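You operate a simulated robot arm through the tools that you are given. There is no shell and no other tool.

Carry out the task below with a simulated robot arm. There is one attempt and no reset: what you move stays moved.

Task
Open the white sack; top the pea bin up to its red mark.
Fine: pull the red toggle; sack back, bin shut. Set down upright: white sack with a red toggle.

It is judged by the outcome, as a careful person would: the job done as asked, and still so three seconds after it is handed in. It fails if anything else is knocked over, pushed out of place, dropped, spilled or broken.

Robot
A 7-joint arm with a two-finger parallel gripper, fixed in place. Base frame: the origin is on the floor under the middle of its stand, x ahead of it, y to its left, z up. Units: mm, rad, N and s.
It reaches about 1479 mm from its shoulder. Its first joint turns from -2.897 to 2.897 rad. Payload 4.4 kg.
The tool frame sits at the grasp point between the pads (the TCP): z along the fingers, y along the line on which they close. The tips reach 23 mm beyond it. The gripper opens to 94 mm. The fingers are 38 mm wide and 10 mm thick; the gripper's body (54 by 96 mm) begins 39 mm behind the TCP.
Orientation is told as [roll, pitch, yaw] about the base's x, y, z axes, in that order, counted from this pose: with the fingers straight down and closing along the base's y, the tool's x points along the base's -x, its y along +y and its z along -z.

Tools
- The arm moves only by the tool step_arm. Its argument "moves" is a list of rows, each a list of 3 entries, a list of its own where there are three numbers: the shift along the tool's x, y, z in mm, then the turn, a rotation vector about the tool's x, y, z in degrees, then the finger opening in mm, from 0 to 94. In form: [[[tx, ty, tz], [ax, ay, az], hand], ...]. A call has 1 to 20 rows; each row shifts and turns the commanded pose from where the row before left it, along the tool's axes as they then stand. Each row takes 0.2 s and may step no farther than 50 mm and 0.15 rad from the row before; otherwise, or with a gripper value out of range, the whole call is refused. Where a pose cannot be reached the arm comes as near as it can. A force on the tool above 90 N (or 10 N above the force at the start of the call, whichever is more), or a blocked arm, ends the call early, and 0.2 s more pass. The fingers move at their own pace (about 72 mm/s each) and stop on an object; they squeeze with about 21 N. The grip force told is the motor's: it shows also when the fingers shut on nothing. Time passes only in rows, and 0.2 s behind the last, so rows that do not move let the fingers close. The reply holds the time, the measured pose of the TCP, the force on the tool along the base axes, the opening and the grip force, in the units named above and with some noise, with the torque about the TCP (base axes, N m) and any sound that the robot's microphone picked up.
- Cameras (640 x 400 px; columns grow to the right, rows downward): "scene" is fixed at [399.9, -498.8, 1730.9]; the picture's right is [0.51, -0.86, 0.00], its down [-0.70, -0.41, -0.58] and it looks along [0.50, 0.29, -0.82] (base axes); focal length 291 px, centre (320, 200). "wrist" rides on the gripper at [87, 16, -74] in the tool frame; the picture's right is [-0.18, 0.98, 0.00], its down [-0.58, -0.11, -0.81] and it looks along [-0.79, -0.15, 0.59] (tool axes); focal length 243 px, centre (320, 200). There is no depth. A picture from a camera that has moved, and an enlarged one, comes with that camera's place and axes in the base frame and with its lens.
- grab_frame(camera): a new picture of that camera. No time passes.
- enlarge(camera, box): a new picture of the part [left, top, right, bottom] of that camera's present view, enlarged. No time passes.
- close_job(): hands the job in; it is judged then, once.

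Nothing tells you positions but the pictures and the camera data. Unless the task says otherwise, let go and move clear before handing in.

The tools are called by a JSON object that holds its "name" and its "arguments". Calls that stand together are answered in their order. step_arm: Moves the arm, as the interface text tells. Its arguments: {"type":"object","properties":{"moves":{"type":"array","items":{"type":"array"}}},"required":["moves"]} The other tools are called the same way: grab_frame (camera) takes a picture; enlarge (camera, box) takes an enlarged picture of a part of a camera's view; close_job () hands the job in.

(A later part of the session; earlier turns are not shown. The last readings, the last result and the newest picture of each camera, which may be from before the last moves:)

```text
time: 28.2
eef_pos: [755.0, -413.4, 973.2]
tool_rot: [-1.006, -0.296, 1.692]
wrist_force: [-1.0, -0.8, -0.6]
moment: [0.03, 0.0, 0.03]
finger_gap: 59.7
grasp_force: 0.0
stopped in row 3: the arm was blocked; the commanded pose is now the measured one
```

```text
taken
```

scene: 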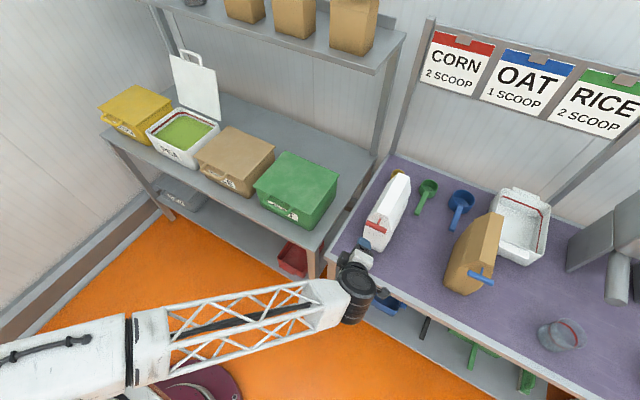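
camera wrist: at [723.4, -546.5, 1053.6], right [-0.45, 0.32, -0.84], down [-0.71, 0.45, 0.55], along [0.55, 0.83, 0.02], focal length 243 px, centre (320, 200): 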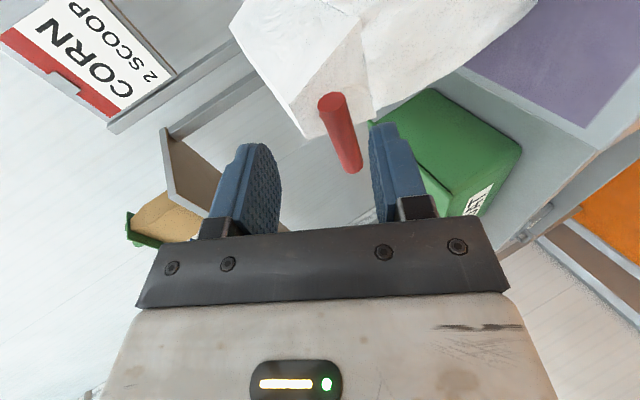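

{"name": "enlarge", "arguments": {"camera": "scene", "box": [280, 200, 460, 340]}}

{"name": "grab_frame", "arguments": {"camera": "wrist"}}

```text
2.86 times, centred on (370, 270) of scene
camera zoom: at [399.9, -498.8, 1730.9], right [0.51, -0.86, 0.0], down [-0.7, -0.41, -0.58], along [0.5, 0.29, -0.82], focal length 830 px, centre (177, 0)
```

zoom: 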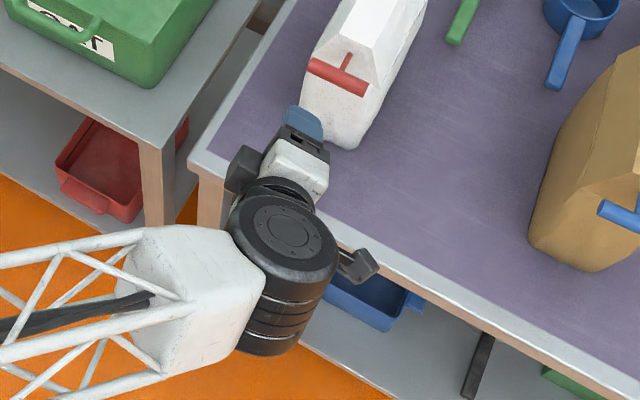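

```text
taken
camera wrist: at [695.9, -511.4, 974.1], right [-0.57, 0.35, -0.74], down [-0.67, 0.32, 0.67], along [0.48, 0.88, 0.05], focal length 243 px, centre (320, 200)
```

wrist: 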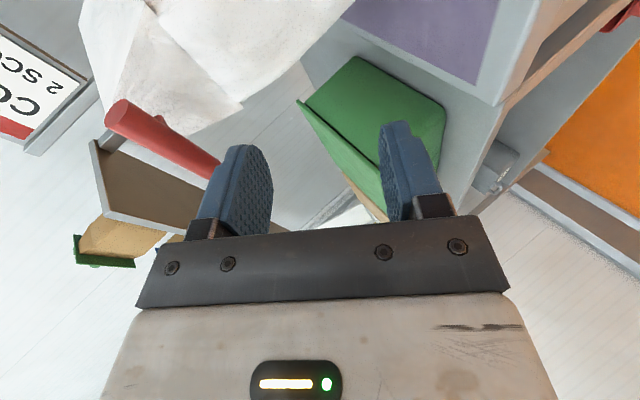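

The wrist is cramped at a joint limit, but the fingers are clear of the sack. I'll test small single moves straight back first.

{"name": "step_arm", "arguments": {"moves": [[[-4.6, 22.4, -32.8], [0, 0, 0], 60]]}}

```text
time: 28.8
eef_pos: [728.1, -390.0, 926.1]
tool_rot: [-0.96, -0.34, 1.711]
wrist_force: [-0.2, -0.3, 0.3]
moment: [0.07, 0.03, 0.03]
finger_gap: 60.0
grasp_force: 0.1
stopped in row 1: the arm was blocked; the commanded pose is now the measured one
```

{"name": "step_arm", "arguments": {"moves": [[[0, 0, 0], [0, 0, 8], 60]]}}

```text
time: 29.2
eef_pos: [729.1, -390.1, 932.0]
tool_rot: [-0.932, -0.451, 1.625]
wrist_force: [1.2, 0.6, -0.5]
moment: [0.01, 0.04, -0.02]
finger_gap: 59.8
grasp_force: 0.1
```

Rolling back works freely. I'll continue rolling toward the neutral wrist angle.

{"name": "step_arm", "arguments": {"moves": [[[0, 0, -4], [0, 0, 8], 60], [[0, 0, -4], [0, 0, 8], 60], [[0, 0, -4], [0, 0, 8], 60]]}}

{"name": "grab_frame", "arguments": {"camera": "scene"}}

```text
time: 30.0
eef_pos: [723.7, -386.4, 944.3]
tool_rot: [-0.741, -0.759, 1.3]
wrist_force: [0.7, -0.1, 0.9]
moment: [0.02, 0.0, 0.0]
finger_gap: 59.7
grasp_force: 0.0
```

```text
taken
```

scene: 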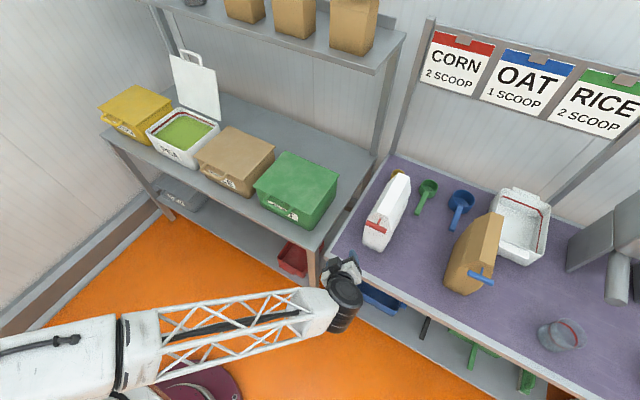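

{"name": "step_arm", "arguments": {"moves": [[[-16.8, -3, -31.8], [0, 0, 0], 60], [[-16.8, -3, -31.8], [0, 0, 0], 60], [[-16.8, -3, -31.8], [0, 0, 0], 60], [[-16.8, -3, -31.8], [0, 0, 0], 60], [[-16.8, -3, -31.8], [0, 0, 0], 60]]}}

```text
time: 31.4
eef_pos: [670.8, -335.7, 998.4]
tool_rot: [-0.563, -0.816, 1.273]
wrist_force: [-0.3, -1.3, -0.8]
moment: [0.03, 0.04, -0.03]
finger_gap: 59.8
grasp_force: 0.0
stopped in row 5: the arm was blocked; the commanded pose is now the measured one
```

Still cramped. I'll yaw the tool back toward the arm's own direction (turning about the vertical) to relieve the wrist.

{"name": "step_arm", "arguments": {"moves": [[[0, 0, 0], [5.8, 2.9, 4.6], 60], [[0, 0, 0], [5.8, 2.9, 4.6], 60], [[0, 0, 0], [5.8, 2.9, 4.6], 60]]}}

{"name": "grab_frame", "arguments": {"camera": "scene"}}

```text
time: 32.2
eef_pos: [668.8, -339.1, 999.6]
tool_rot: [-0.566, -0.817, 0.85]
wrist_force: [-0.1, 0.4, 0.0]
moment: [0.0, -0.03, -0.01]
finger_gap: 60.0
grasp_force: 0.0
```

```text
taken
```

scene: 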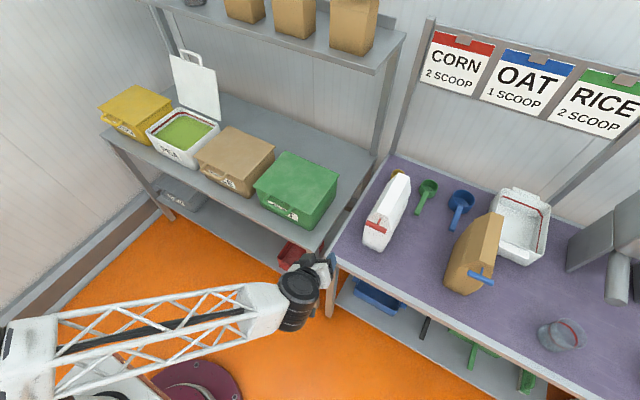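

{"name": "step_arm", "arguments": {"moves": [[[0, 0, 0], [5.8, 2.9, 4.6], 60], [[0, 0, 0], [5.8, 2.9, 4.6], 60], [[0, 0, 0], [5.8, 2.9, 4.6], 60], [[0, 0, 0], [-8.1, 0, 0], 60], [[0, 0, 0], [-8.1, 0, 0], 60], [[0, 0, 0], [-8.1, 0, 0], 60], [[0, 0, 0], [-8.1, 0, 0], 60]]}}

{"name": "grab_frame", "arguments": {"camera": "scene"}}

{"name": "grab_frame", "arguments": {"camera": "wrist"}}

```text
time: 33.8
eef_pos: [670.3, -340.0, 999.9]
tool_rot: [0.001, -0.816, 0.436]
wrist_force: [-0.6, 0.2, 0.7]
moment: [-0.01, -0.03, 0.04]
finger_gap: 60.0
grasp_force: 0.0
```

```text
taken
```

scene: 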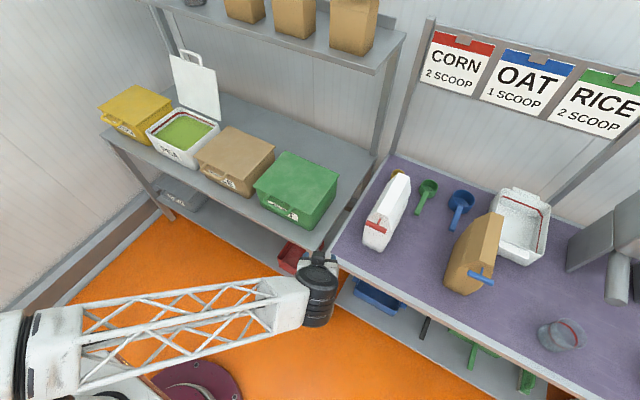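

```text
taken
camera wrist: at [560.6, -372.1, 988.4], right [-0.3, 0.94, 0.13], down [-0.13, -0.18, 0.98], along [0.95, 0.28, 0.17], focal length 243 px, centre (320, 200)
```

wrist: 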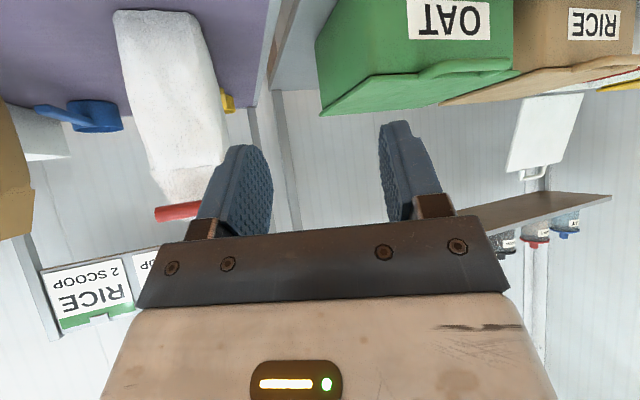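

The arm is back in a comfortable posture with nothing disturbed. The mirror-image roll should work on this side, so I'll square up, level the gripper, then roll the other way in steps.

{"name": "step_arm", "arguments": {"moves": [[[0, 0, 0], [6.07, 0, 5.71], 60], [[0, 0, 0], [6.07, 0, 5.71], 60], [[0, 0, 0], [6.07, 0, 5.71], 60], [[0, 0, 0], [0, -8.5, 0], 60], [[0, 0, 0], [0, -8.5, 0], 60], [[0, 0, 0], [0, -8.5, 0], 60], [[0, 0, 0], [0, -8.5, 0], 60], [[0, 0, 0], [0, -8.5, 0], 60]]}}

{"name": "step_arm", "arguments": {"moves": [[[0, 0, 0], [0, 0, 8.18], 60], [[0, 0, 0], [0, 0, 8.18], 60], [[0, 0, 0], [0, 0, 8.18], 60], [[0, 0, 0], [0, 0, 8.18], 60]]}}

```text
time: 35.6
eef_pos: [669.5, -339.4, 1000.3]
tool_rot: [-0.171, -1.561, 0.168]
wrist_force: [-0.2, 0.4, 0.0]
moment: [-0.03, 0.01, 0.02]
finger_gap: 60.2
grasp_force: 0.1
```

```text
time: 36.6
eef_pos: [671.0, -338.2, 999.4]
tool_rot: [1.547, -0.997, -1.553]
wrist_force: [-0.3, 0.5, -0.5]
moment: [0.02, 0.01, 0.02]
finger_gap: 60.1
grasp_force: 0.0
```

{"name": "step_arm", "arguments": {"moves": [[[0, 0, 0], [0, 0, 8.18], 60], [[0, 0, 0], [0, 0, 8.18], 60], [[0, 0, 0], [0, 0, 8.18], 60], [[0, 0, 0], [0, 0, 8.18], 60]]}}

{"name": "step_arm", "arguments": {"moves": [[[0, 0, 0], [0, 0, 8.18], 60], [[0, 0, 0], [0, 0, 8.18], 60], [[0, 0, 0], [0, 0, 8.2], 60]]}}

{"name": "grab_frame", "arguments": {"camera": "scene"}}

{"name": "grab_frame", "arguments": {"camera": "wrist"}}

```text
time: 37.6
eef_pos: [670.4, -338.5, 997.6]
tool_rot: [1.558, -0.428, -1.568]
wrist_force: [-0.2, 0.5, -0.1]
moment: [0.0, 0.01, 0.0]
finger_gap: 60.0
grasp_force: 0.1
```

```text
time: 38.4
eef_pos: [670.6, -339.0, 998.5]
tool_rot: [1.557, -0.001, -1.574]
wrist_force: [0.2, 0.0, 0.0]
moment: [0.0, 0.0, 0.01]
finger_gap: 60.0
grasp_force: 0.0
```

```text
taken
```

scene: 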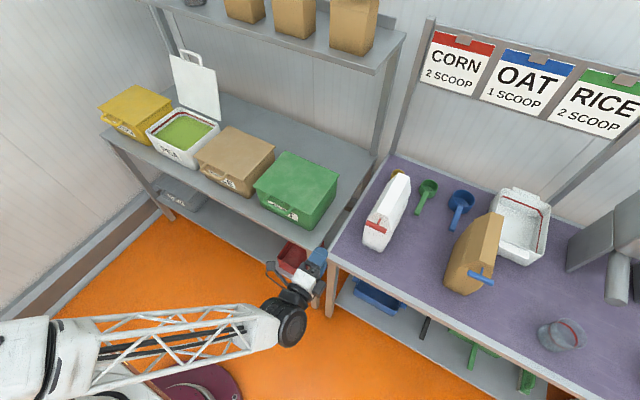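

```text
taken
camera wrist: at [596.4, -252.2, 1016.3], right [0.01, -0.19, 0.98], down [-0.81, -0.58, -0.1], along [0.59, -0.79, -0.16], focal length 243 px, centre (320, 200)
```

wrist: 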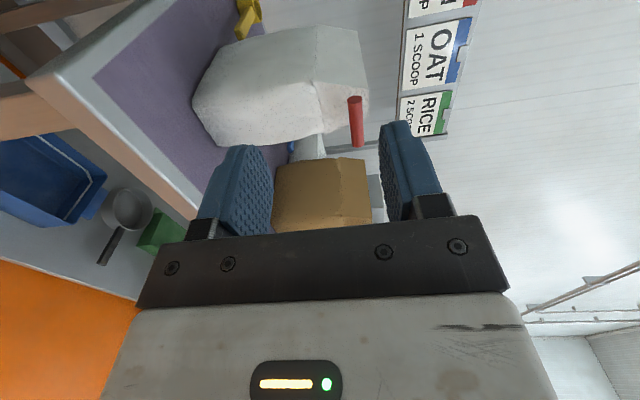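

This roll works. I can see the sack's side profile now; let me enlarge it.

{"name": "enlarge", "arguments": {"camera": "wrist", "box": [170, 0, 400, 160]}}

```text
2.50 times, centred on (285, 80) of wrist
camera zoom: at [596.4, -252.2, 1016.3], right [0.01, -0.19, 0.98], down [-0.81, -0.58, -0.1], along [0.59, -0.79, -0.16], focal length 606 px, centre (408, 500)
```

zoom: 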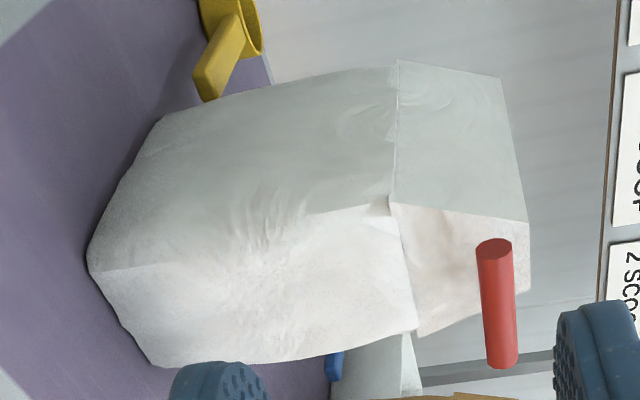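

The sack has a 150 mm body and a tapering top about 60 mm tall with a 36 mm ridge; the toggle sits on the front. I'll line up in front of the toggle and check with both cameras.

{"name": "step_arm", "arguments": {"moves": [[[-22.2, 6.7, 20], [0, 0, 0], 60], [[-22.2, 6.7, 20], [0, 0, 0], 60], [[-22.2, 6.7, 20], [0, 0, 0], 60], [[-22.2, 6.7, 20], [0, 0, 0], 60]]}}

{"name": "grab_frame", "arguments": {"camera": "wrist"}}

{"name": "enlarge", "arguments": {"camera": "scene", "box": [320, 170, 440, 290]}}

```text
time: 39.4
eef_pos: [749.7, -427.8, 1024.5]
tool_rot: [1.558, 0.001, -1.573]
wrist_force: [0.6, 0.2, 1.2]
moment: [-0.01, -0.01, -0.01]
finger_gap: 60.1
grasp_force: 0.0
```

```text
taken
camera wrist: at [676.0, -340.3, 1041.8], right [0.01, -0.18, 0.98], down [-0.81, -0.58, -0.1], along [0.59, -0.79, -0.16], focal length 243 px, centre (320, 200)
```

wrist: 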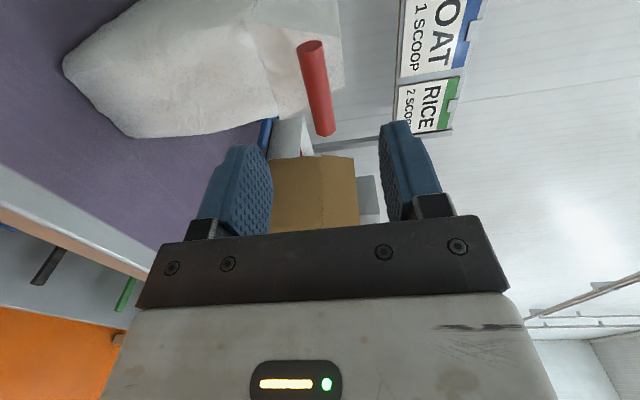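

```text
3.33 times, centred on (380, 230) of scene
camera zoom: at [399.9, -498.8, 1730.9], right [0.51, -0.86, 0.0], down [-0.7, -0.41, -0.58], along [0.5, 0.29, -0.82], focal length 969 px, centre (120, 100)
```

zoom: 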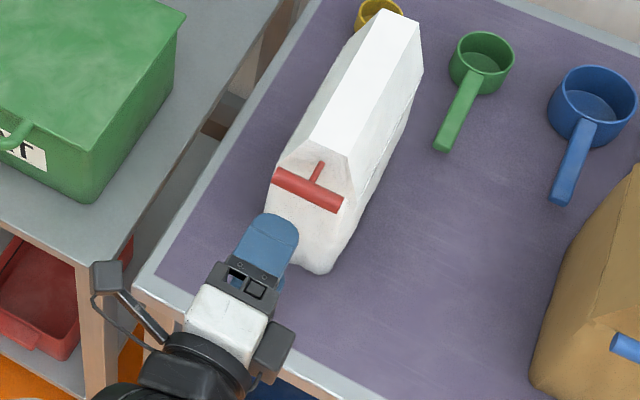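

Alignment looks right: bar at about (829, -428, 1022). I'll advance so the bar is between the pads, then verify before closing.

{"name": "step_arm", "arguments": {"moves": [[[0, -0.5, 25], [0, 0, 0], 46], [[0, -0.5, 25], [0, 0, 0], 46], [[0, 0, 24], [0, 0, 0], 46]]}}

{"name": "grab_frame", "arguments": {"camera": "wrist"}}

{"name": "enlarge", "arguments": {"camera": "scene", "box": [340, 170, 440, 270]}}

```text
time: 40.2
eef_pos: [824.0, -429.9, 1024.3]
tool_rot: [1.561, 0.0, -1.572]
wrist_force: [-0.1, 0.3, 0.5]
moment: [0.02, -0.04, 0.0]
finger_gap: 46.1
grasp_force: 0.0
```

```text
taken
camera wrist: at [750.5, -341.5, 1041.9], right [0.01, -0.18, 0.98], down [-0.81, -0.58, -0.1], along [0.59, -0.79, -0.15], focal length 243 px, centre (320, 200)
```

wrist: 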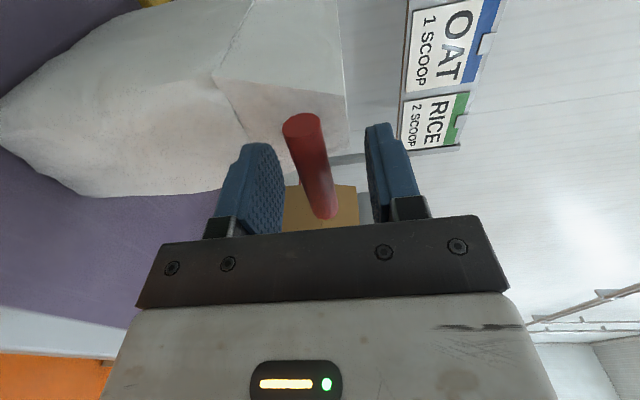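

```text
4.00 times, centred on (390, 220) of scene
camera zoom: at [399.9, -498.8, 1730.9], right [0.51, -0.86, 0.0], down [-0.7, -0.41, -0.58], along [0.5, 0.29, -0.82], focal length 1162 px, centre (40, 120)
```

zoom: 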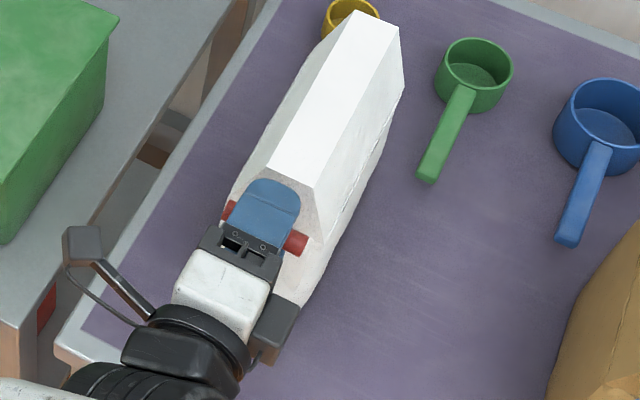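

The bar is centred between the pads. Closing on it now.

{"name": "step_arm", "arguments": {"moves": [[[0, 0, 0], [0, 0, 0], 20], [[0, 0, 0], [0, 0, 0], 5], [[0, 0, 0], [0, 0, 0], 5]]}}

{"name": "enlarge", "arguments": {"camera": "scene", "box": [340, 160, 440, 260]}}

```text
time: 41.0
eef_pos: [823.4, -427.3, 1024.1]
tool_rot: [1.56, 0.0, -1.574]
wrist_force: [-0.3, 0.2, -0.3]
moment: [0.04, 0.08, 0.02]
finger_gap: 15.1
grasp_force: 21.9
```

```text
4.00 times, centred on (390, 210) of scene
camera zoom: at [399.9, -498.8, 1730.9], right [0.51, -0.86, 0.0], down [-0.7, -0.41, -0.58], along [0.5, 0.29, -0.82], focal length 1162 px, centre (40, 160)
```

zoom: 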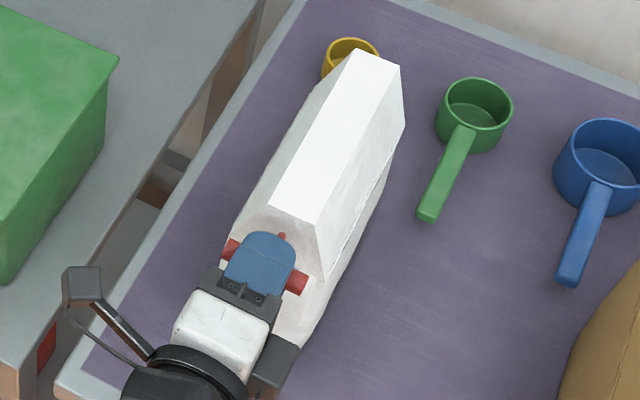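

Gripped at 15 mm with 22 N. I'll pull gently straight back and watch the force and the sack.

{"name": "step_arm", "arguments": {"moves": [[[0, 0, -2], [0, 0, 0], 5], [[0, 0, -2], [0, 0, 0], 5], [[0, 0, -2], [0, 0, 0], 5]]}}

{"name": "enlarge", "arguments": {"camera": "scene", "box": [340, 160, 440, 260]}}

```text
time: 41.8
eef_pos: [817.2, -428.4, 1022.3]
tool_rot: [1.558, -0.001, -1.573]
wrist_force: [0.1, -1.3, -0.6]
moment: [-0.04, 0.05, -0.24]
finger_gap: 14.8
grasp_force: 20.6
```

```text
4.00 times, centred on (390, 210) of scene
camera zoom: at [399.9, -498.8, 1730.9], right [0.51, -0.86, 0.0], down [-0.7, -0.41, -0.58], along [0.5, 0.29, -0.82], focal length 1162 px, centre (40, 160)
```

zoom: 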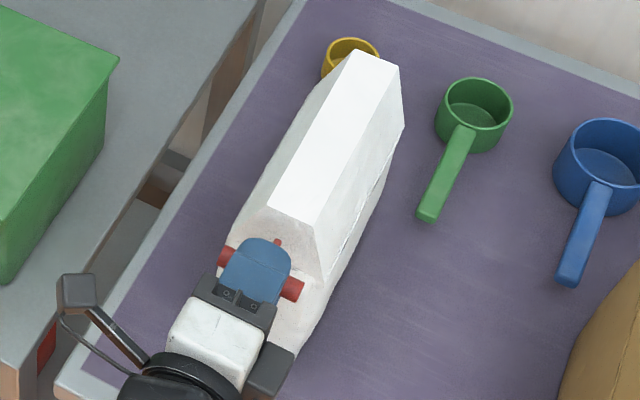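

The sack stays put and the toggle follows with almost no resistance. I'll keep pulling slowly.

{"name": "step_arm", "arguments": {"moves": [[[0, 0, -4], [0, 0, 0], 5], [[0, 0, -4], [0, 0, 0], 5], [[0, 0, -4], [0, 0, 0], 5]]}}

{"name": "enlarge", "arguments": {"camera": "scene", "box": [340, 160, 440, 260]}}

{"name": "grab_frame", "arguments": {"camera": "wrist"}}

```text
time: 42.6
eef_pos: [805.6, -427.9, 1023.0]
tool_rot: [1.558, -0.002, -1.57]
wrist_force: [-0.1, -0.7, 0.5]
moment: [0.0, 0.04, -0.25]
finger_gap: 15.0
grasp_force: 21.1
```

```text
4.00 times, centred on (390, 210) of scene
camera zoom: at [399.9, -498.8, 1730.9], right [0.51, -0.86, 0.0], down [-0.7, -0.41, -0.58], along [0.5, 0.29, -0.82], focal length 1162 px, centre (40, 160)
```

zoom: 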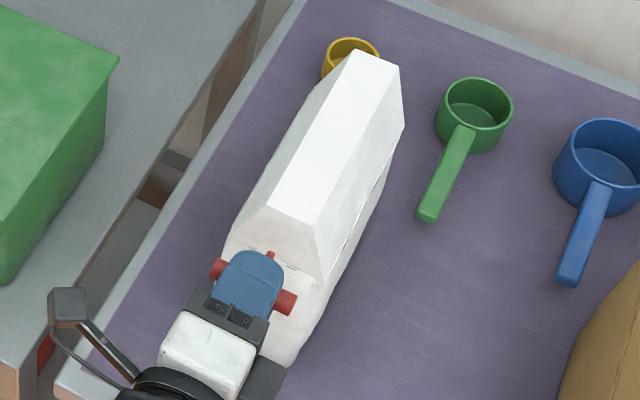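

```text
taken
camera wrist: at [732.1, -340.6, 1040.6], right [0.01, -0.18, 0.98], down [-0.81, -0.58, -0.1], along [0.59, -0.79, -0.15], focal length 243 px, centre (320, 200)
```

wrist: 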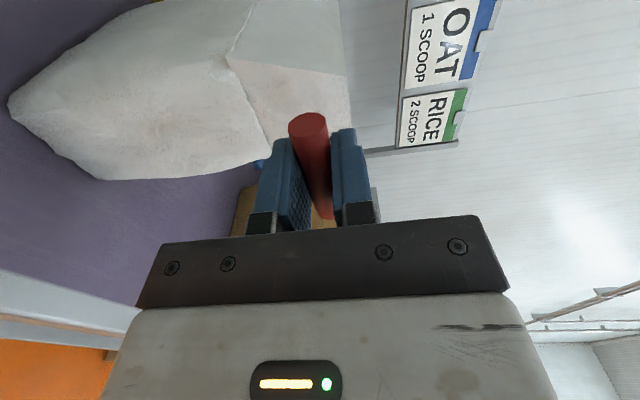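

{"name": "step_arm", "arguments": {"moves": [[[0, 0, -4], [0, 0, 0], 5], [[0, 0, -4], [0, 0, 0], 5], [[0, 0, -4], [0, 0, 0], 5], [[0, 0, -4], [0, 0, 0], 5]]}}

{"name": "enlarge", "arguments": {"camera": "scene", "box": [340, 160, 440, 260]}}

{"name": "enlarge", "arguments": {"camera": "wrist", "box": [200, 0, 400, 220]}}

```text
time: 43.6
eef_pos: [790.2, -427.9, 1023.8]
tool_rot: [1.558, 0.0, -1.572]
wrist_force: [-0.1, 0.4, -0.2]
moment: [0.08, 0.01, 0.16]
finger_gap: 15.0
grasp_force: 21.0
```

```text
4.00 times, centred on (390, 210) of scene
camera zoom: at [399.9, -498.8, 1730.9], right [0.51, -0.86, 0.0], down [-0.7, -0.41, -0.58], along [0.5, 0.29, -0.82], focal length 1162 px, centre (40, 160)
```

zoom: 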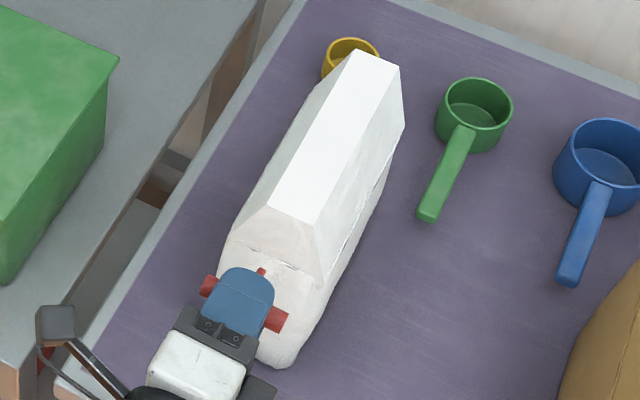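

```text
1.82 times, centred on (300, 110) of wrist
camera zoom: at [716.5, -340.6, 1040.9], right [0.01, -0.18, 0.98], down [-0.81, -0.58, -0.1], along [0.59, -0.79, -0.15], focal length 441 px, centre (356, 364)
```

zoom: 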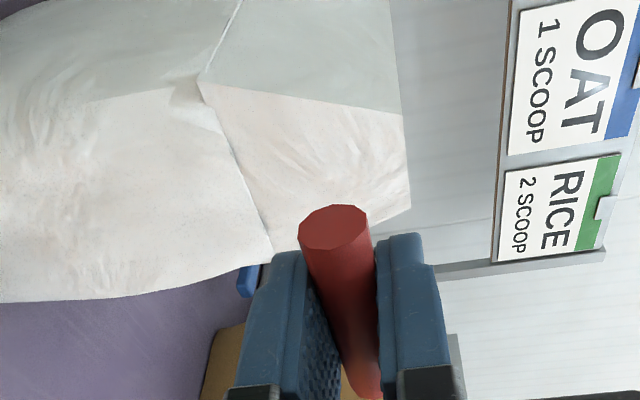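

The toggle's stem seems to be coming out of the sack. I'll pull a bit farther and look for any change.

{"name": "step_arm", "arguments": {"moves": [[[0, 0, -5], [0, 0, 0], 5], [[0, 0, -5], [0, 0, 0], 5], [[0, 0, -5], [0, 0, 0], 5], [[0, 0, -5], [0, 0, 0], 5]]}}

{"name": "enlarge", "arguments": {"camera": "scene", "box": [340, 160, 440, 270]}}

{"name": "enlarge", "arguments": {"camera": "wrist", "box": [200, 0, 400, 220]}}

```text
time: 44.6
eef_pos: [770.8, -427.4, 1024.2]
tool_rot: [1.558, -0.001, -1.573]
wrist_force: [-0.3, -1.6, -0.3]
moment: [0.02, 0.01, -0.29]
finger_gap: 15.0
grasp_force: 20.6
```

```text
3.64 times, centred on (390, 215) of scene
camera zoom: at [399.9, -498.8, 1730.9], right [0.51, -0.86, 0.0], down [-0.7, -0.41, -0.58], along [0.5, 0.29, -0.82], focal length 1057 px, centre (66, 146)
```

zoom: 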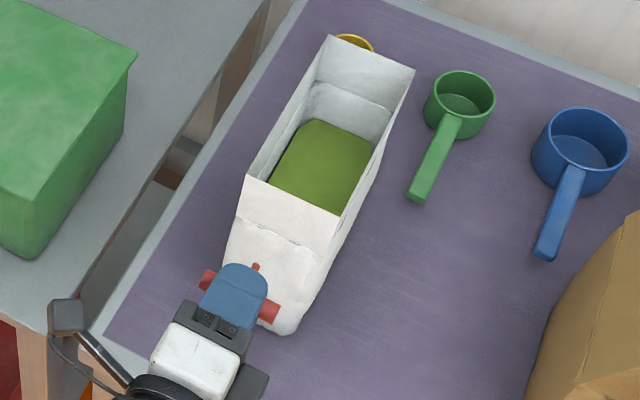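

```text
1.82 times, centred on (300, 110) of wrist
camera zoom: at [696.6, -340.6, 1041.2], right [0.01, -0.18, 0.98], down [-0.81, -0.58, -0.1], along [0.59, -0.79, -0.15], focal length 441 px, centre (356, 364)
```

zoom: 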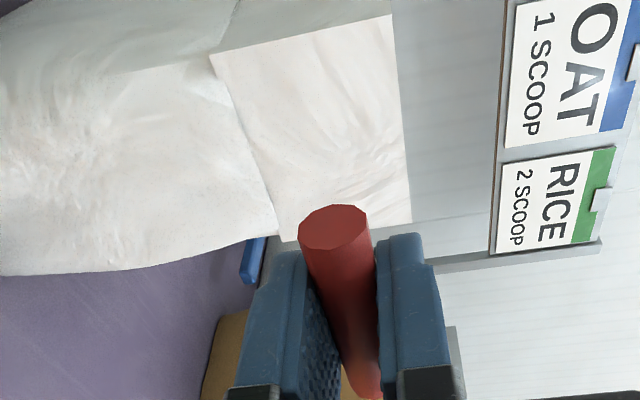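

The sack is open: the top has unfolded into a full rectangular mouth with green peas inside. I'll check whether the toggle is still attached before letting go, by a tiny 2 mm sideways nudge and watching the force.

{"name": "step_arm", "arguments": {"moves": [[[0, 2, 0], [0, 0, 0], 5], [[0, 0, 0], [0, 0, 0], 5]]}}

{"name": "enlarge", "arguments": {"camera": "scene", "box": [350, 200, 410, 260]}}

```text
time: 45.2
eef_pos: [770.3, -427.9, 1026.1]
tool_rot: [1.56, 0.002, -1.572]
wrist_force: [0.1, -0.8, -0.4]
moment: [0.04, 0.04, -0.03]
finger_gap: 14.9
grasp_force: 20.6
```

```text
6.67 times, centred on (380, 230) of scene
camera zoom: at [399.9, -498.8, 1730.9], right [0.51, -0.86, 0.0], down [-0.7, -0.41, -0.58], along [0.5, 0.29, -0.82], focal length 1938 px, centre (-80, 0)
```

zoom: 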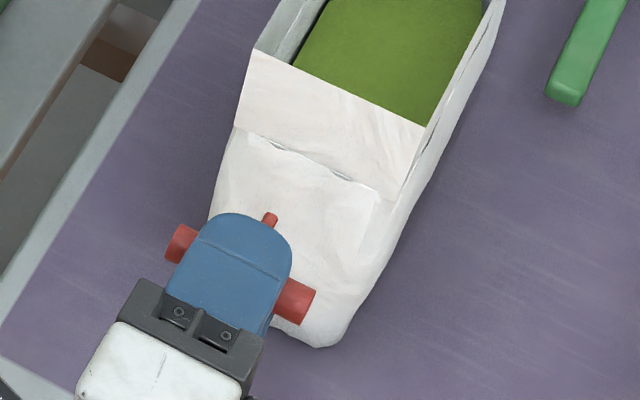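

{"name": "step_arm", "arguments": {"moves": [[[0, 3, -2], [0, 0, 0], 5], [[0, 3, -2], [0, 0, 0], 5]]}}

{"name": "enlarge", "arguments": {"camera": "scene", "box": [350, 200, 410, 260]}}

```text
time: 45.8
eef_pos: [767.8, -427.8, 1031.9]
tool_rot: [1.559, 0.003, -1.572]
wrist_force: [0.1, 0.0, -3.0]
moment: [0.02, 0.03, 0.05]
finger_gap: 14.9
grasp_force: 21.2
```

```text
6.67 times, centred on (380, 230) of scene
camera zoom: at [399.9, -498.8, 1730.9], right [0.51, -0.86, 0.0], down [-0.7, -0.41, -0.58], along [0.5, 0.29, -0.82], focal length 1938 px, centre (-80, 0)
```

zoom: 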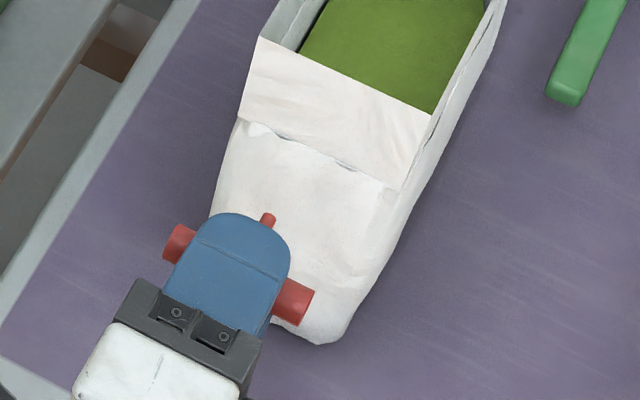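

That gentle lift tilted the sack slightly with 3 N, so the toggle is still tethered to the sack (and the sack weighs only about 1 kg). I'll set it back down and release the toggle.

{"name": "step_arm", "arguments": {"moves": [[[0, -3, 2], [0, 0, 0], 5], [[0, -3, 2], [0, 0, 0], 5], [[0, -2, 0], [0, 0, 0], 5], [[0, 0, 0], [0, 0, 0], 5]]}}

{"name": "enlarge", "arguments": {"camera": "scene", "box": [350, 200, 410, 260]}}

```text
time: 46.8
eef_pos: [770.6, -428.2, 1023.1]
tool_rot: [1.557, 0.0, -1.573]
wrist_force: [-0.1, -1.3, -2.6]
moment: [-0.05, 0.03, -0.34]
finger_gap: 15.2
grasp_force: 20.6
```

```text
6.67 times, centred on (380, 230) of scene
camera zoom: at [399.9, -498.8, 1730.9], right [0.51, -0.86, 0.0], down [-0.7, -0.41, -0.58], along [0.5, 0.29, -0.82], focal length 1938 px, centre (-80, 0)
```

zoom: 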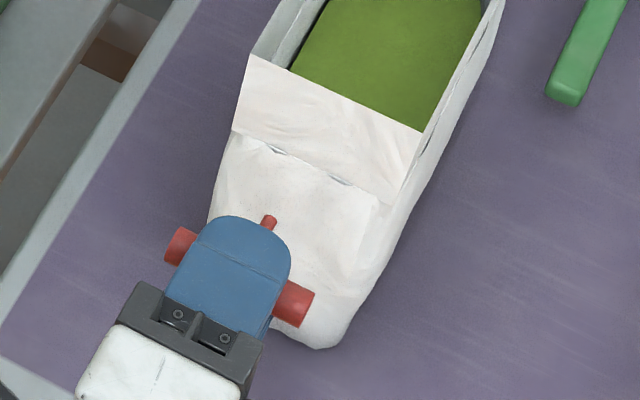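

{"name": "step_arm", "arguments": {"moves": [[[0, 0, 0], [0, 0, 0], 20], [[0, 0, 0], [0, 0, 0], 46], [[0, 0, 0], [0, 0, 0], 50]]}}

{"name": "enlarge", "arguments": {"camera": "scene", "box": [350, 200, 410, 260]}}

{"name": "enlarge", "arguments": {"camera": "wrist", "box": [200, 0, 400, 220]}}

```text
time: 47.6
eef_pos: [769.7, -428.0, 1023.8]
tool_rot: [1.558, 0.0, -1.573]
wrist_force: [0.5, -0.4, -0.1]
moment: [0.02, -0.02, -0.05]
finger_gap: 49.9
grasp_force: 0.0
```

```text
6.67 times, centred on (380, 230) of scene
camera zoom: at [399.9, -498.8, 1730.9], right [0.51, -0.86, 0.0], down [-0.7, -0.41, -0.58], along [0.5, 0.29, -0.82], focal length 1938 px, centre (-80, 0)
```

zoom: 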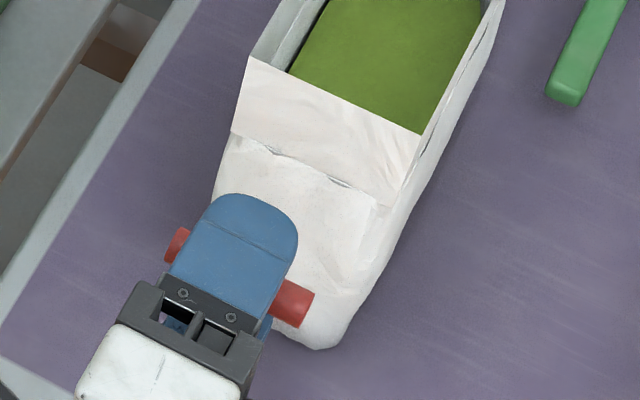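

```text
1.82 times, centred on (300, 110) of wrist
camera zoom: at [696.8, -340.5, 1041.0], right [0.01, -0.18, 0.98], down [-0.81, -0.58, -0.1], along [0.59, -0.79, -0.16], focal length 441 px, centre (356, 364)
```

zoom: 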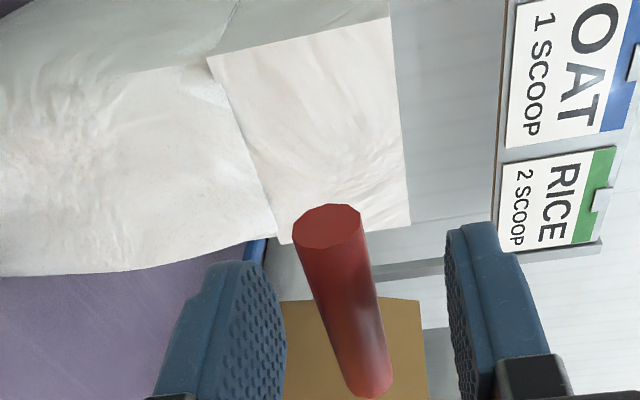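

The toggle stays put, tethered, and the sack stands steady and open. The mouth is about x 869–1039, y -387…-464, z≈1038. Now I'll measure how far the bin is below its mark.

{"name": "enlarge", "arguments": {"camera": "scene", "box": [140, 95, 230, 170]}}

{"name": "enlarge", "arguments": {"camera": "scene", "box": [355, 160, 425, 260]}}

```text
5.33 times, centred on (185, 132) of scene
camera zoom: at [399.9, -498.8, 1730.9], right [0.51, -0.86, 0.0], down [-0.7, -0.41, -0.58], along [0.5, 0.29, -0.82], focal length 1550 px, centre (1040, 560)
```

zoom: 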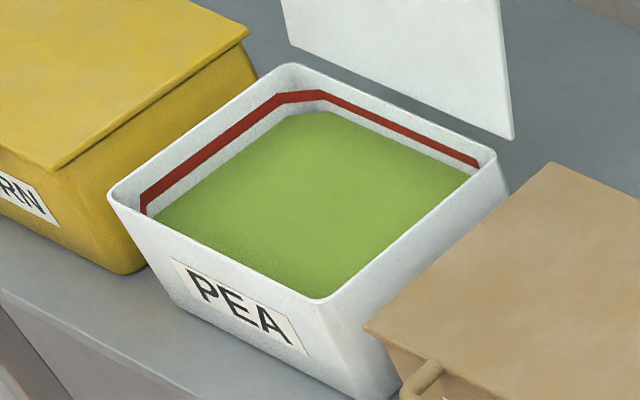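

```text
4.00 times, centred on (390, 210) of scene
camera zoom: at [399.9, -498.8, 1730.9], right [0.51, -0.86, 0.0], down [-0.7, -0.41, -0.58], along [0.5, 0.29, -0.82], focal length 1162 px, centre (40, 160)
```

zoom: 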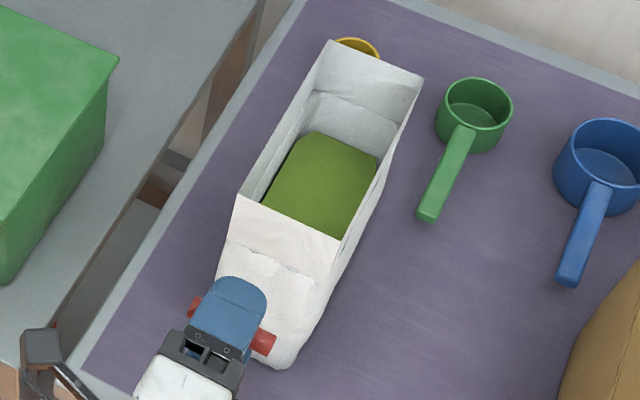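

The peas need to rise roughly 18 mm in the bin. My plan: grip the sack body from the front (fingers either side, below the toggle), then pour over its far edge by tilting the gripper downward. First I back off from the toggle and roll the wrist back to neutral.

{"name": "step_arm", "arguments": {"moves": [[[0, 0, -30], [0, 0, 0], 60], [[0, 0, -40], [0, 0, 0], 60], [[0, 0, -30], [0, 0, 0], 60], [[0, 0, 0], [0, 0, -8.18], 70], [[0, 0, 0], [0, 0, -8.18], 80], [[0, 0, 0], [0, 0, -8.18], 94], [[0, 0, 0], [0, 0, -8.18], 94], [[0, 0, 0], [0, 0, -8.18], 94], [[0, 0, 0], [0, 0, -8.18], 94], [[0, 0, 0], [0, 0, -8.18], 94], [[0, 0, 0], [0, 0, -8.18], 94], [[0, 0, 0], [0, 0, -8.18], 94], [[0, 0, 0], [0, 0, -8.18], 94], [[0, 0, 0], [0, 0, -8.2], 94]]}}

{"name": "grab_frame", "arguments": {"camera": "wrist"}}

{"name": "grab_frame", "arguments": {"camera": "scene"}}

```text
time: 50.5
eef_pos: [704.7, -383.0, 916.1]
tool_rot: [1.065, -1.328, -1.001]
wrist_force: [-0.4, 0.0, 0.1]
moment: [-0.01, 0.01, -0.01]
finger_gap: 94.0
grasp_force: 0.1
stopped in row 14: the arm was blocked; the commanded pose is now the measured one
```

```text
taken
camera wrist: at [619.9, -355.0, 844.6], right [-0.03, 0.92, 0.39], down [-0.72, -0.29, 0.64], along [0.7, -0.26, 0.67], focal length 243 px, centre (320, 200)
```

wrist: 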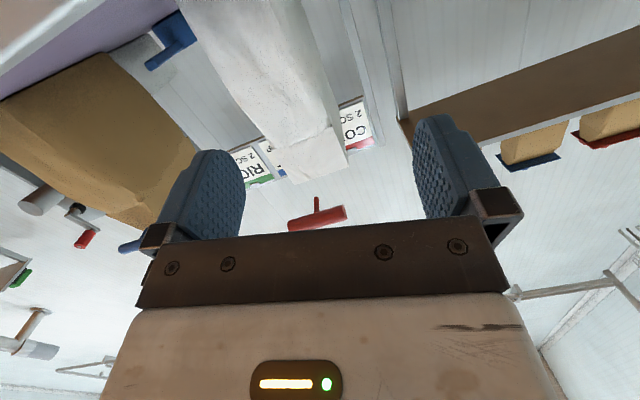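

```text
taken
```

scene: 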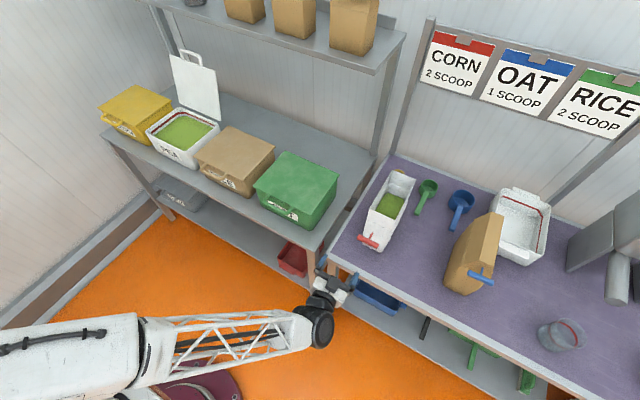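

Blocked again close to the neutral roll at this far-right spot, though clear of everything. I'll shift inward (toward y≈-340), where neutral roll worked before.

{"name": "step_arm", "arguments": {"moves": [[[-20.8, 22.5, -15], [0, 0, 0], 94], [[-20.8, 22.5, -15], [0, 0, 0], 94], [[-20.8, 22.5, -15], [0, 0, 0], 94]]}}

```text
time: 51.3
eef_pos: [662.7, -336.1, 997.5]
tool_rot: [1.067, -1.328, -1.009]
wrist_force: [-1.0, -0.4, 0.0]
moment: [-0.02, 0.01, 0.0]
finger_gap: 94.0
grasp_force: 0.1
```

{"name": "step_arm", "arguments": {"moves": [[[0, 0, 0], [0, 0, -5.85], 94], [[0, 0, 0], [0, 0, -5.85], 94], [[0, 0, 0], [4.4, -6.2, 0], 94]]}}

{"name": "grab_frame", "arguments": {"camera": "wrist"}}

```text
time: 52.1
eef_pos: [662.7, -336.4, 996.1]
tool_rot: [0.463, -1.562, -0.467]
wrist_force: [0.5, -0.2, 0.5]
moment: [0.01, 0.0, 0.01]
finger_gap: 93.8
grasp_force: 0.1
```

```text
taken
camera wrist: at [589.5, -319.0, 910.5], right [0.01, 0.98, 0.19], down [-0.8, -0.11, 0.59], along [0.6, -0.15, 0.79], focal length 243 px, centre (320, 200)
```

wrist: 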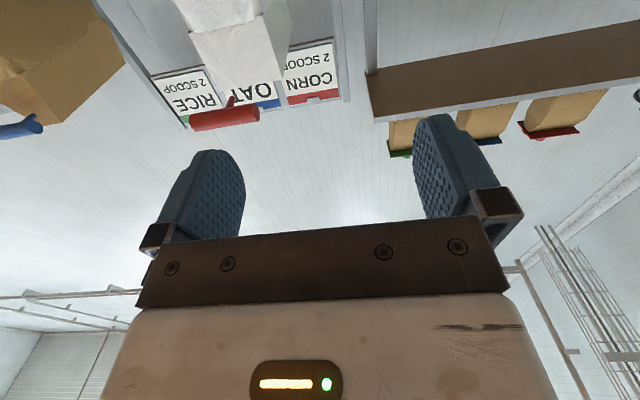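

Now level and neutral. I'll approach the sack diagonally, low, passing beneath the toggle, in small checked steps.

{"name": "step_arm", "arguments": {"moves": [[[17, -8, 25.8], [0, 0, 0], 94], [[17, -8, 25.8], [0, 0, 0], 94], [[17, -8, 25.8], [0, 0, 0], 94]]}}

{"name": "grab_frame", "arguments": {"camera": "wrist"}}

{"name": "enlarge", "arguments": {"camera": "scene", "box": [300, 160, 460, 300]}}

```text
time: 52.9
eef_pos: [741.2, -361.4, 944.5]
tool_rot: [0.484, -1.562, -0.488]
wrist_force: [-0.4, 0.8, 0.0]
moment: [0.04, 0.04, -0.01]
finger_gap: 93.9
grasp_force: 0.1
```

```text
taken
camera wrist: at [666.7, -343.9, 858.6], right [0.01, 0.98, 0.19], down [-0.8, -0.11, 0.59], along [0.6, -0.15, 0.79], focal length 243 px, centre (320, 200)
```

wrist: 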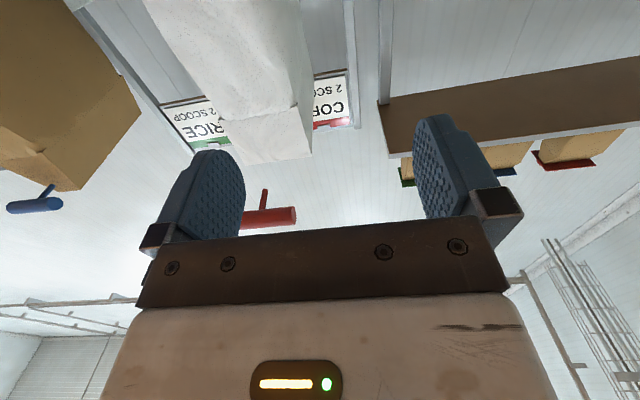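

```text
2.86 times, centred on (380, 230) of scene
camera zoom: at [399.9, -498.8, 1730.9], right [0.51, -0.86, 0.0], down [-0.7, -0.41, -0.58], along [0.5, 0.29, -0.82], focal length 830 px, centre (149, 114)
```

zoom: 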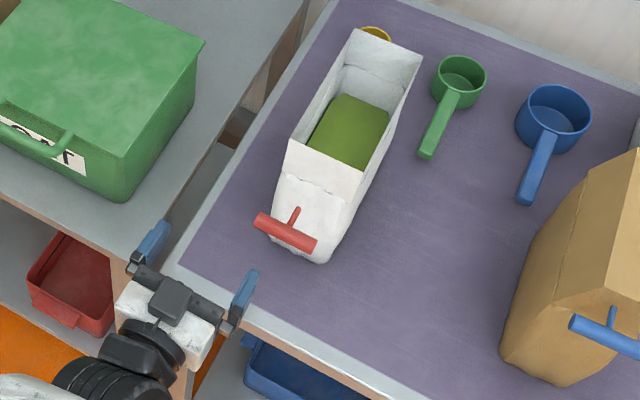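

I see the sack ahead with the toggle above the approach line. I'll move in front of it at z≈953, which keeps the wrist camera above the bench and the hand under the toggle.

{"name": "step_arm", "arguments": {"moves": [[[-3.1, -21.5, 17], [0, 0, 0], 94], [[-3.1, -21.5, 17], [0, 0, 0], 94], [[-3.1, -21.5, 17], [0, 0, 0], 94]]}}

{"name": "grab_frame", "arguments": {"camera": "wrist"}}

{"name": "enlarge", "arguments": {"camera": "scene", "box": [330, 170, 430, 270]}}

```text
time: 53.7
eef_pos: [792.5, -424.8, 951.5]
tool_rot: [0.469, -1.558, -0.473]
wrist_force: [-0.9, 0.5, -0.2]
moment: [0.0, 0.01, 0.02]
finger_gap: 93.6
grasp_force: 0.0
```

```text
taken
camera wrist: at [717.4, -408.4, 866.9], right [0.01, 0.98, 0.19], down [-0.8, -0.11, 0.59], along [0.6, -0.15, 0.79], focal length 243 px, centre (320, 200)
```

wrist: 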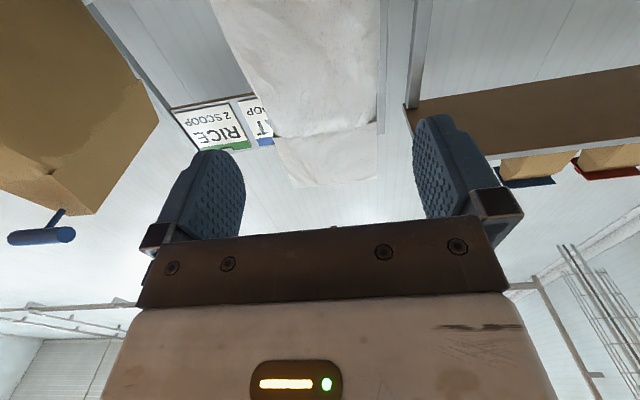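

```text
4.00 times, centred on (380, 220) of scene
camera zoom: at [399.9, -498.8, 1730.9], right [0.51, -0.86, 0.0], down [-0.7, -0.41, -0.58], along [0.5, 0.29, -0.82], focal length 1162 px, centre (80, 120)
```

zoom: 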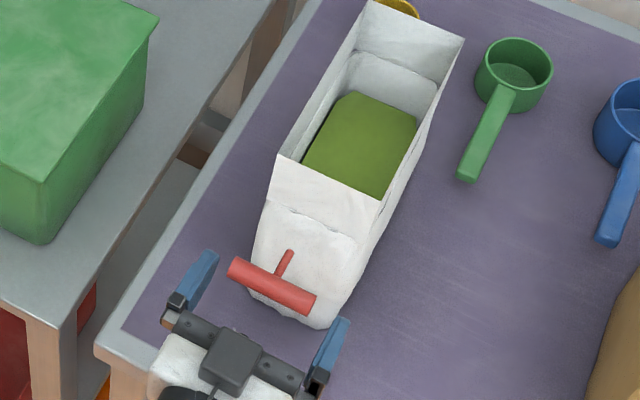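

The fingers are centred on the sack (its sides are at y≈-387 and -466). Advancing so the fingers straddle the sack body.

{"name": "step_arm", "arguments": {"moves": [[[0, -1.2, 25], [0, 0, 0], 94], [[0, 0, 25], [0, 0, 0], 94], [[0, 0, 25], [0, 0, 0], 94], [[0, 0, 20], [0, 0, 0], 94]]}}

{"name": "grab_frame", "arguments": {"camera": "wrist"}}

{"name": "enlarge", "arguments": {"camera": "scene", "box": [340, 170, 440, 270]}}

```text
time: 54.7
eef_pos: [886.7, -427.1, 952.6]
tool_rot: [0.508, -1.561, -0.508]
wrist_force: [0.8, 0.8, 0.7]
moment: [-0.01, -0.02, 0.02]
finger_gap: 93.9
grasp_force: 0.1
```

```text
taken
camera wrist: at [812.5, -409.6, 866.1], right [0.01, 0.98, 0.19], down [-0.8, -0.11, 0.59], along [0.6, -0.15, 0.79], focal length 243 px, centre (320, 200)
```

wrist: 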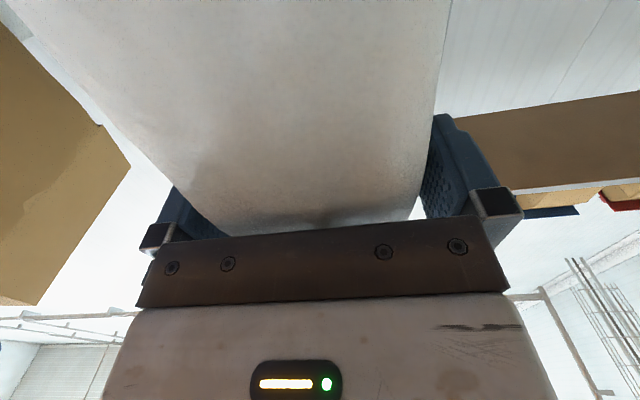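

```text
4.00 times, centred on (390, 220) of scene
camera zoom: at [399.9, -498.8, 1730.9], right [0.51, -0.86, 0.0], down [-0.7, -0.41, -0.58], along [0.5, 0.29, -0.82], focal length 1162 px, centre (40, 120)
```

zoom: 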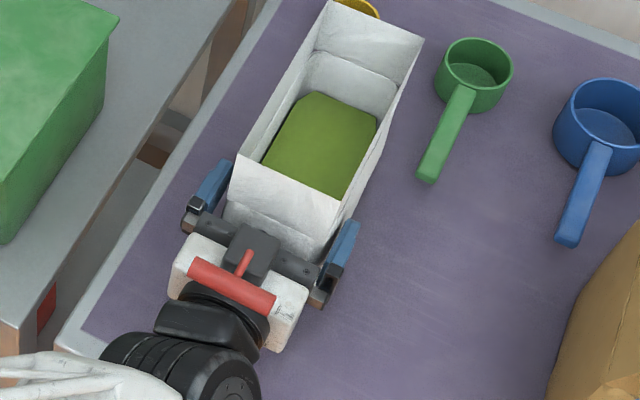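

The fingers straddle the sack with the toggle clear above the hand. I'll advance a few mm more and close gently.

{"name": "step_arm", "arguments": {"moves": [[[0, 0.8, 6], [0, 0, 0], 94], [[0, 0, 0], [0, 0, 0], 80], [[0, 0, 0], [0, 0, 0], 65], [[0, 0, 0], [0, 0, 0], 60], [[0, 0, 0], [0, 0, 0], 60]]}}

{"name": "enlarge", "arguments": {"camera": "scene", "box": [340, 170, 440, 270]}}

```text
time: 55.9
eef_pos: [893.1, -427.3, 950.9]
tool_rot: [0.503, -1.563, -0.505]
wrist_force: [0.4, -3.4, 0.5]
moment: [-0.83, -0.34, -0.25]
finger_gap: 80.4
grasp_force: 21.0
```

```text
4.00 times, centred on (390, 220) of scene
camera zoom: at [399.9, -498.8, 1730.9], right [0.51, -0.86, 0.0], down [-0.7, -0.41, -0.58], along [0.5, 0.29, -0.82], focal length 1162 px, centre (40, 120)
```

zoom: 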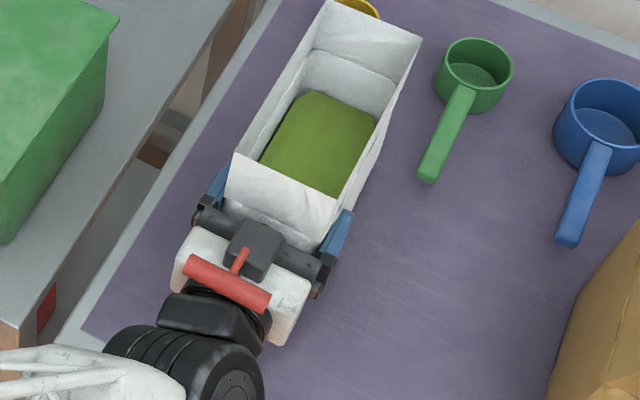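

Gripped firmly (80 mm, 21 N). I note the home pose: TCP (893, -427, 951). I'll lift a little and check that the sack hangs without slipping.

{"name": "step_arm", "arguments": {"moves": [[[-5, 0, 0], [0, 0, 0], 60], [[-10, 0, 0], [0, 0, 0], 60], [[-10, 0, 0], [0, 0, 0], 60]]}}

{"name": "enlarge", "arguments": {"camera": "scene", "box": [340, 150, 460, 270]}}

```text
time: 56.7
eef_pos: [892.4, -425.7, 975.9]
tool_rot: [0.504, -1.561, -0.508]
wrist_force: [-0.1, -0.4, -9.3]
moment: [0.01, 0.41, 0.03]
finger_gap: 79.9
grasp_force: 21.5
```

```text
3.33 times, centred on (400, 210) of scene
camera zoom: at [399.9, -498.8, 1730.9], right [0.51, -0.86, 0.0], down [-0.7, -0.41, -0.58], along [0.5, 0.29, -0.82], focal length 969 px, centre (53, 167)
```

zoom: 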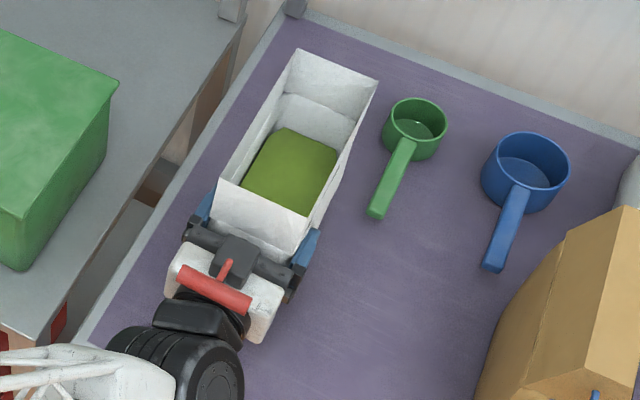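

The sack hangs steadily: 9.3 N (about 0.95 kg), no slipping. I'll lift it clear and then move it toward the bin, keeping it upright.

{"name": "step_arm", "arguments": {"moves": [[[-20, 0, 0], [0, 0, 0], 60], [[-25, 0, 0], [0, 0, 0], 60], [[-25, 0, 0], [0, 0, 0], 60], [[-25, 0, 0], [0, 0, 0], 60], [[-25, 0, 0], [0, 0, 0], 60], [[-15, 0, 0], [0, 0, 0], 60]]}}

{"name": "grab_frame", "arguments": {"camera": "scene"}}

```text
time: 58.1
eef_pos: [894.4, -424.9, 1111.3]
tool_rot: [0.575, -1.56, -0.579]
wrist_force: [-0.2, -0.3, -10.0]
moment: [-0.01, 0.43, 0.01]
finger_gap: 79.8
grasp_force: 21.2
```

```text
taken
```

scene: 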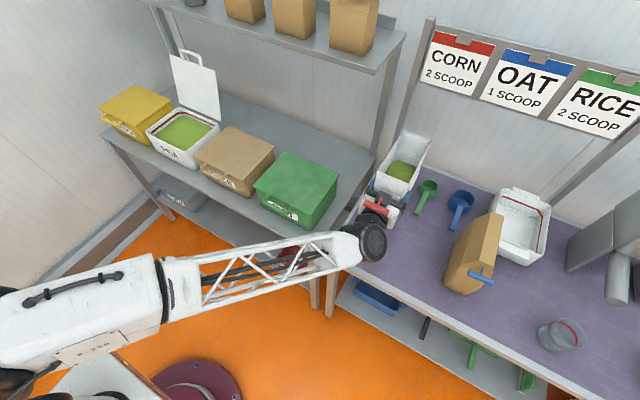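

{"name": "step_arm", "arguments": {"moves": [[[0, 15, -5], [0, 0, 0], 60], [[0, 27, -12], [0, 0, 0], 60], [[0, 27, -12], [0, 0, 0], 60], [[0, 27, -12], [0, 0, 0], 60], [[0, 27, -12], [0, 0, 0], 60], [[0, 27, -12], [0, 0, 0], 60], [[0, 27, -12], [0, 0, 0], 60], [[0, 27, -12], [0, 0, 0], 60]]}}

{"name": "grab_frame", "arguments": {"camera": "scene"}}

```text
time: 59.9
eef_pos: [805.4, -221.9, 1116.2]
tool_rot: [0.56, -1.56, -0.566]
wrist_force: [0.1, -0.1, -8.8]
moment: [-0.02, 0.46, 0.02]
finger_gap: 79.9
grasp_force: 20.7
```

```text
taken
```

scene: 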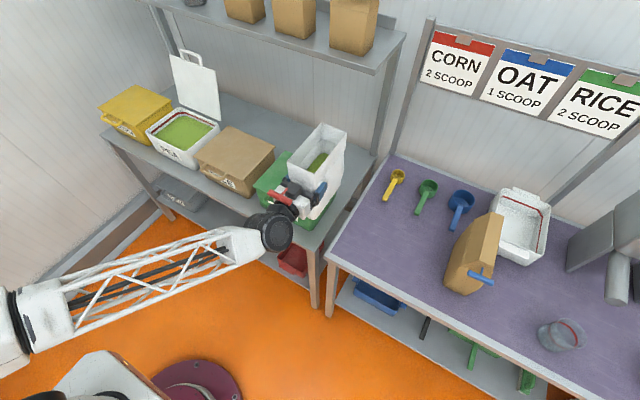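

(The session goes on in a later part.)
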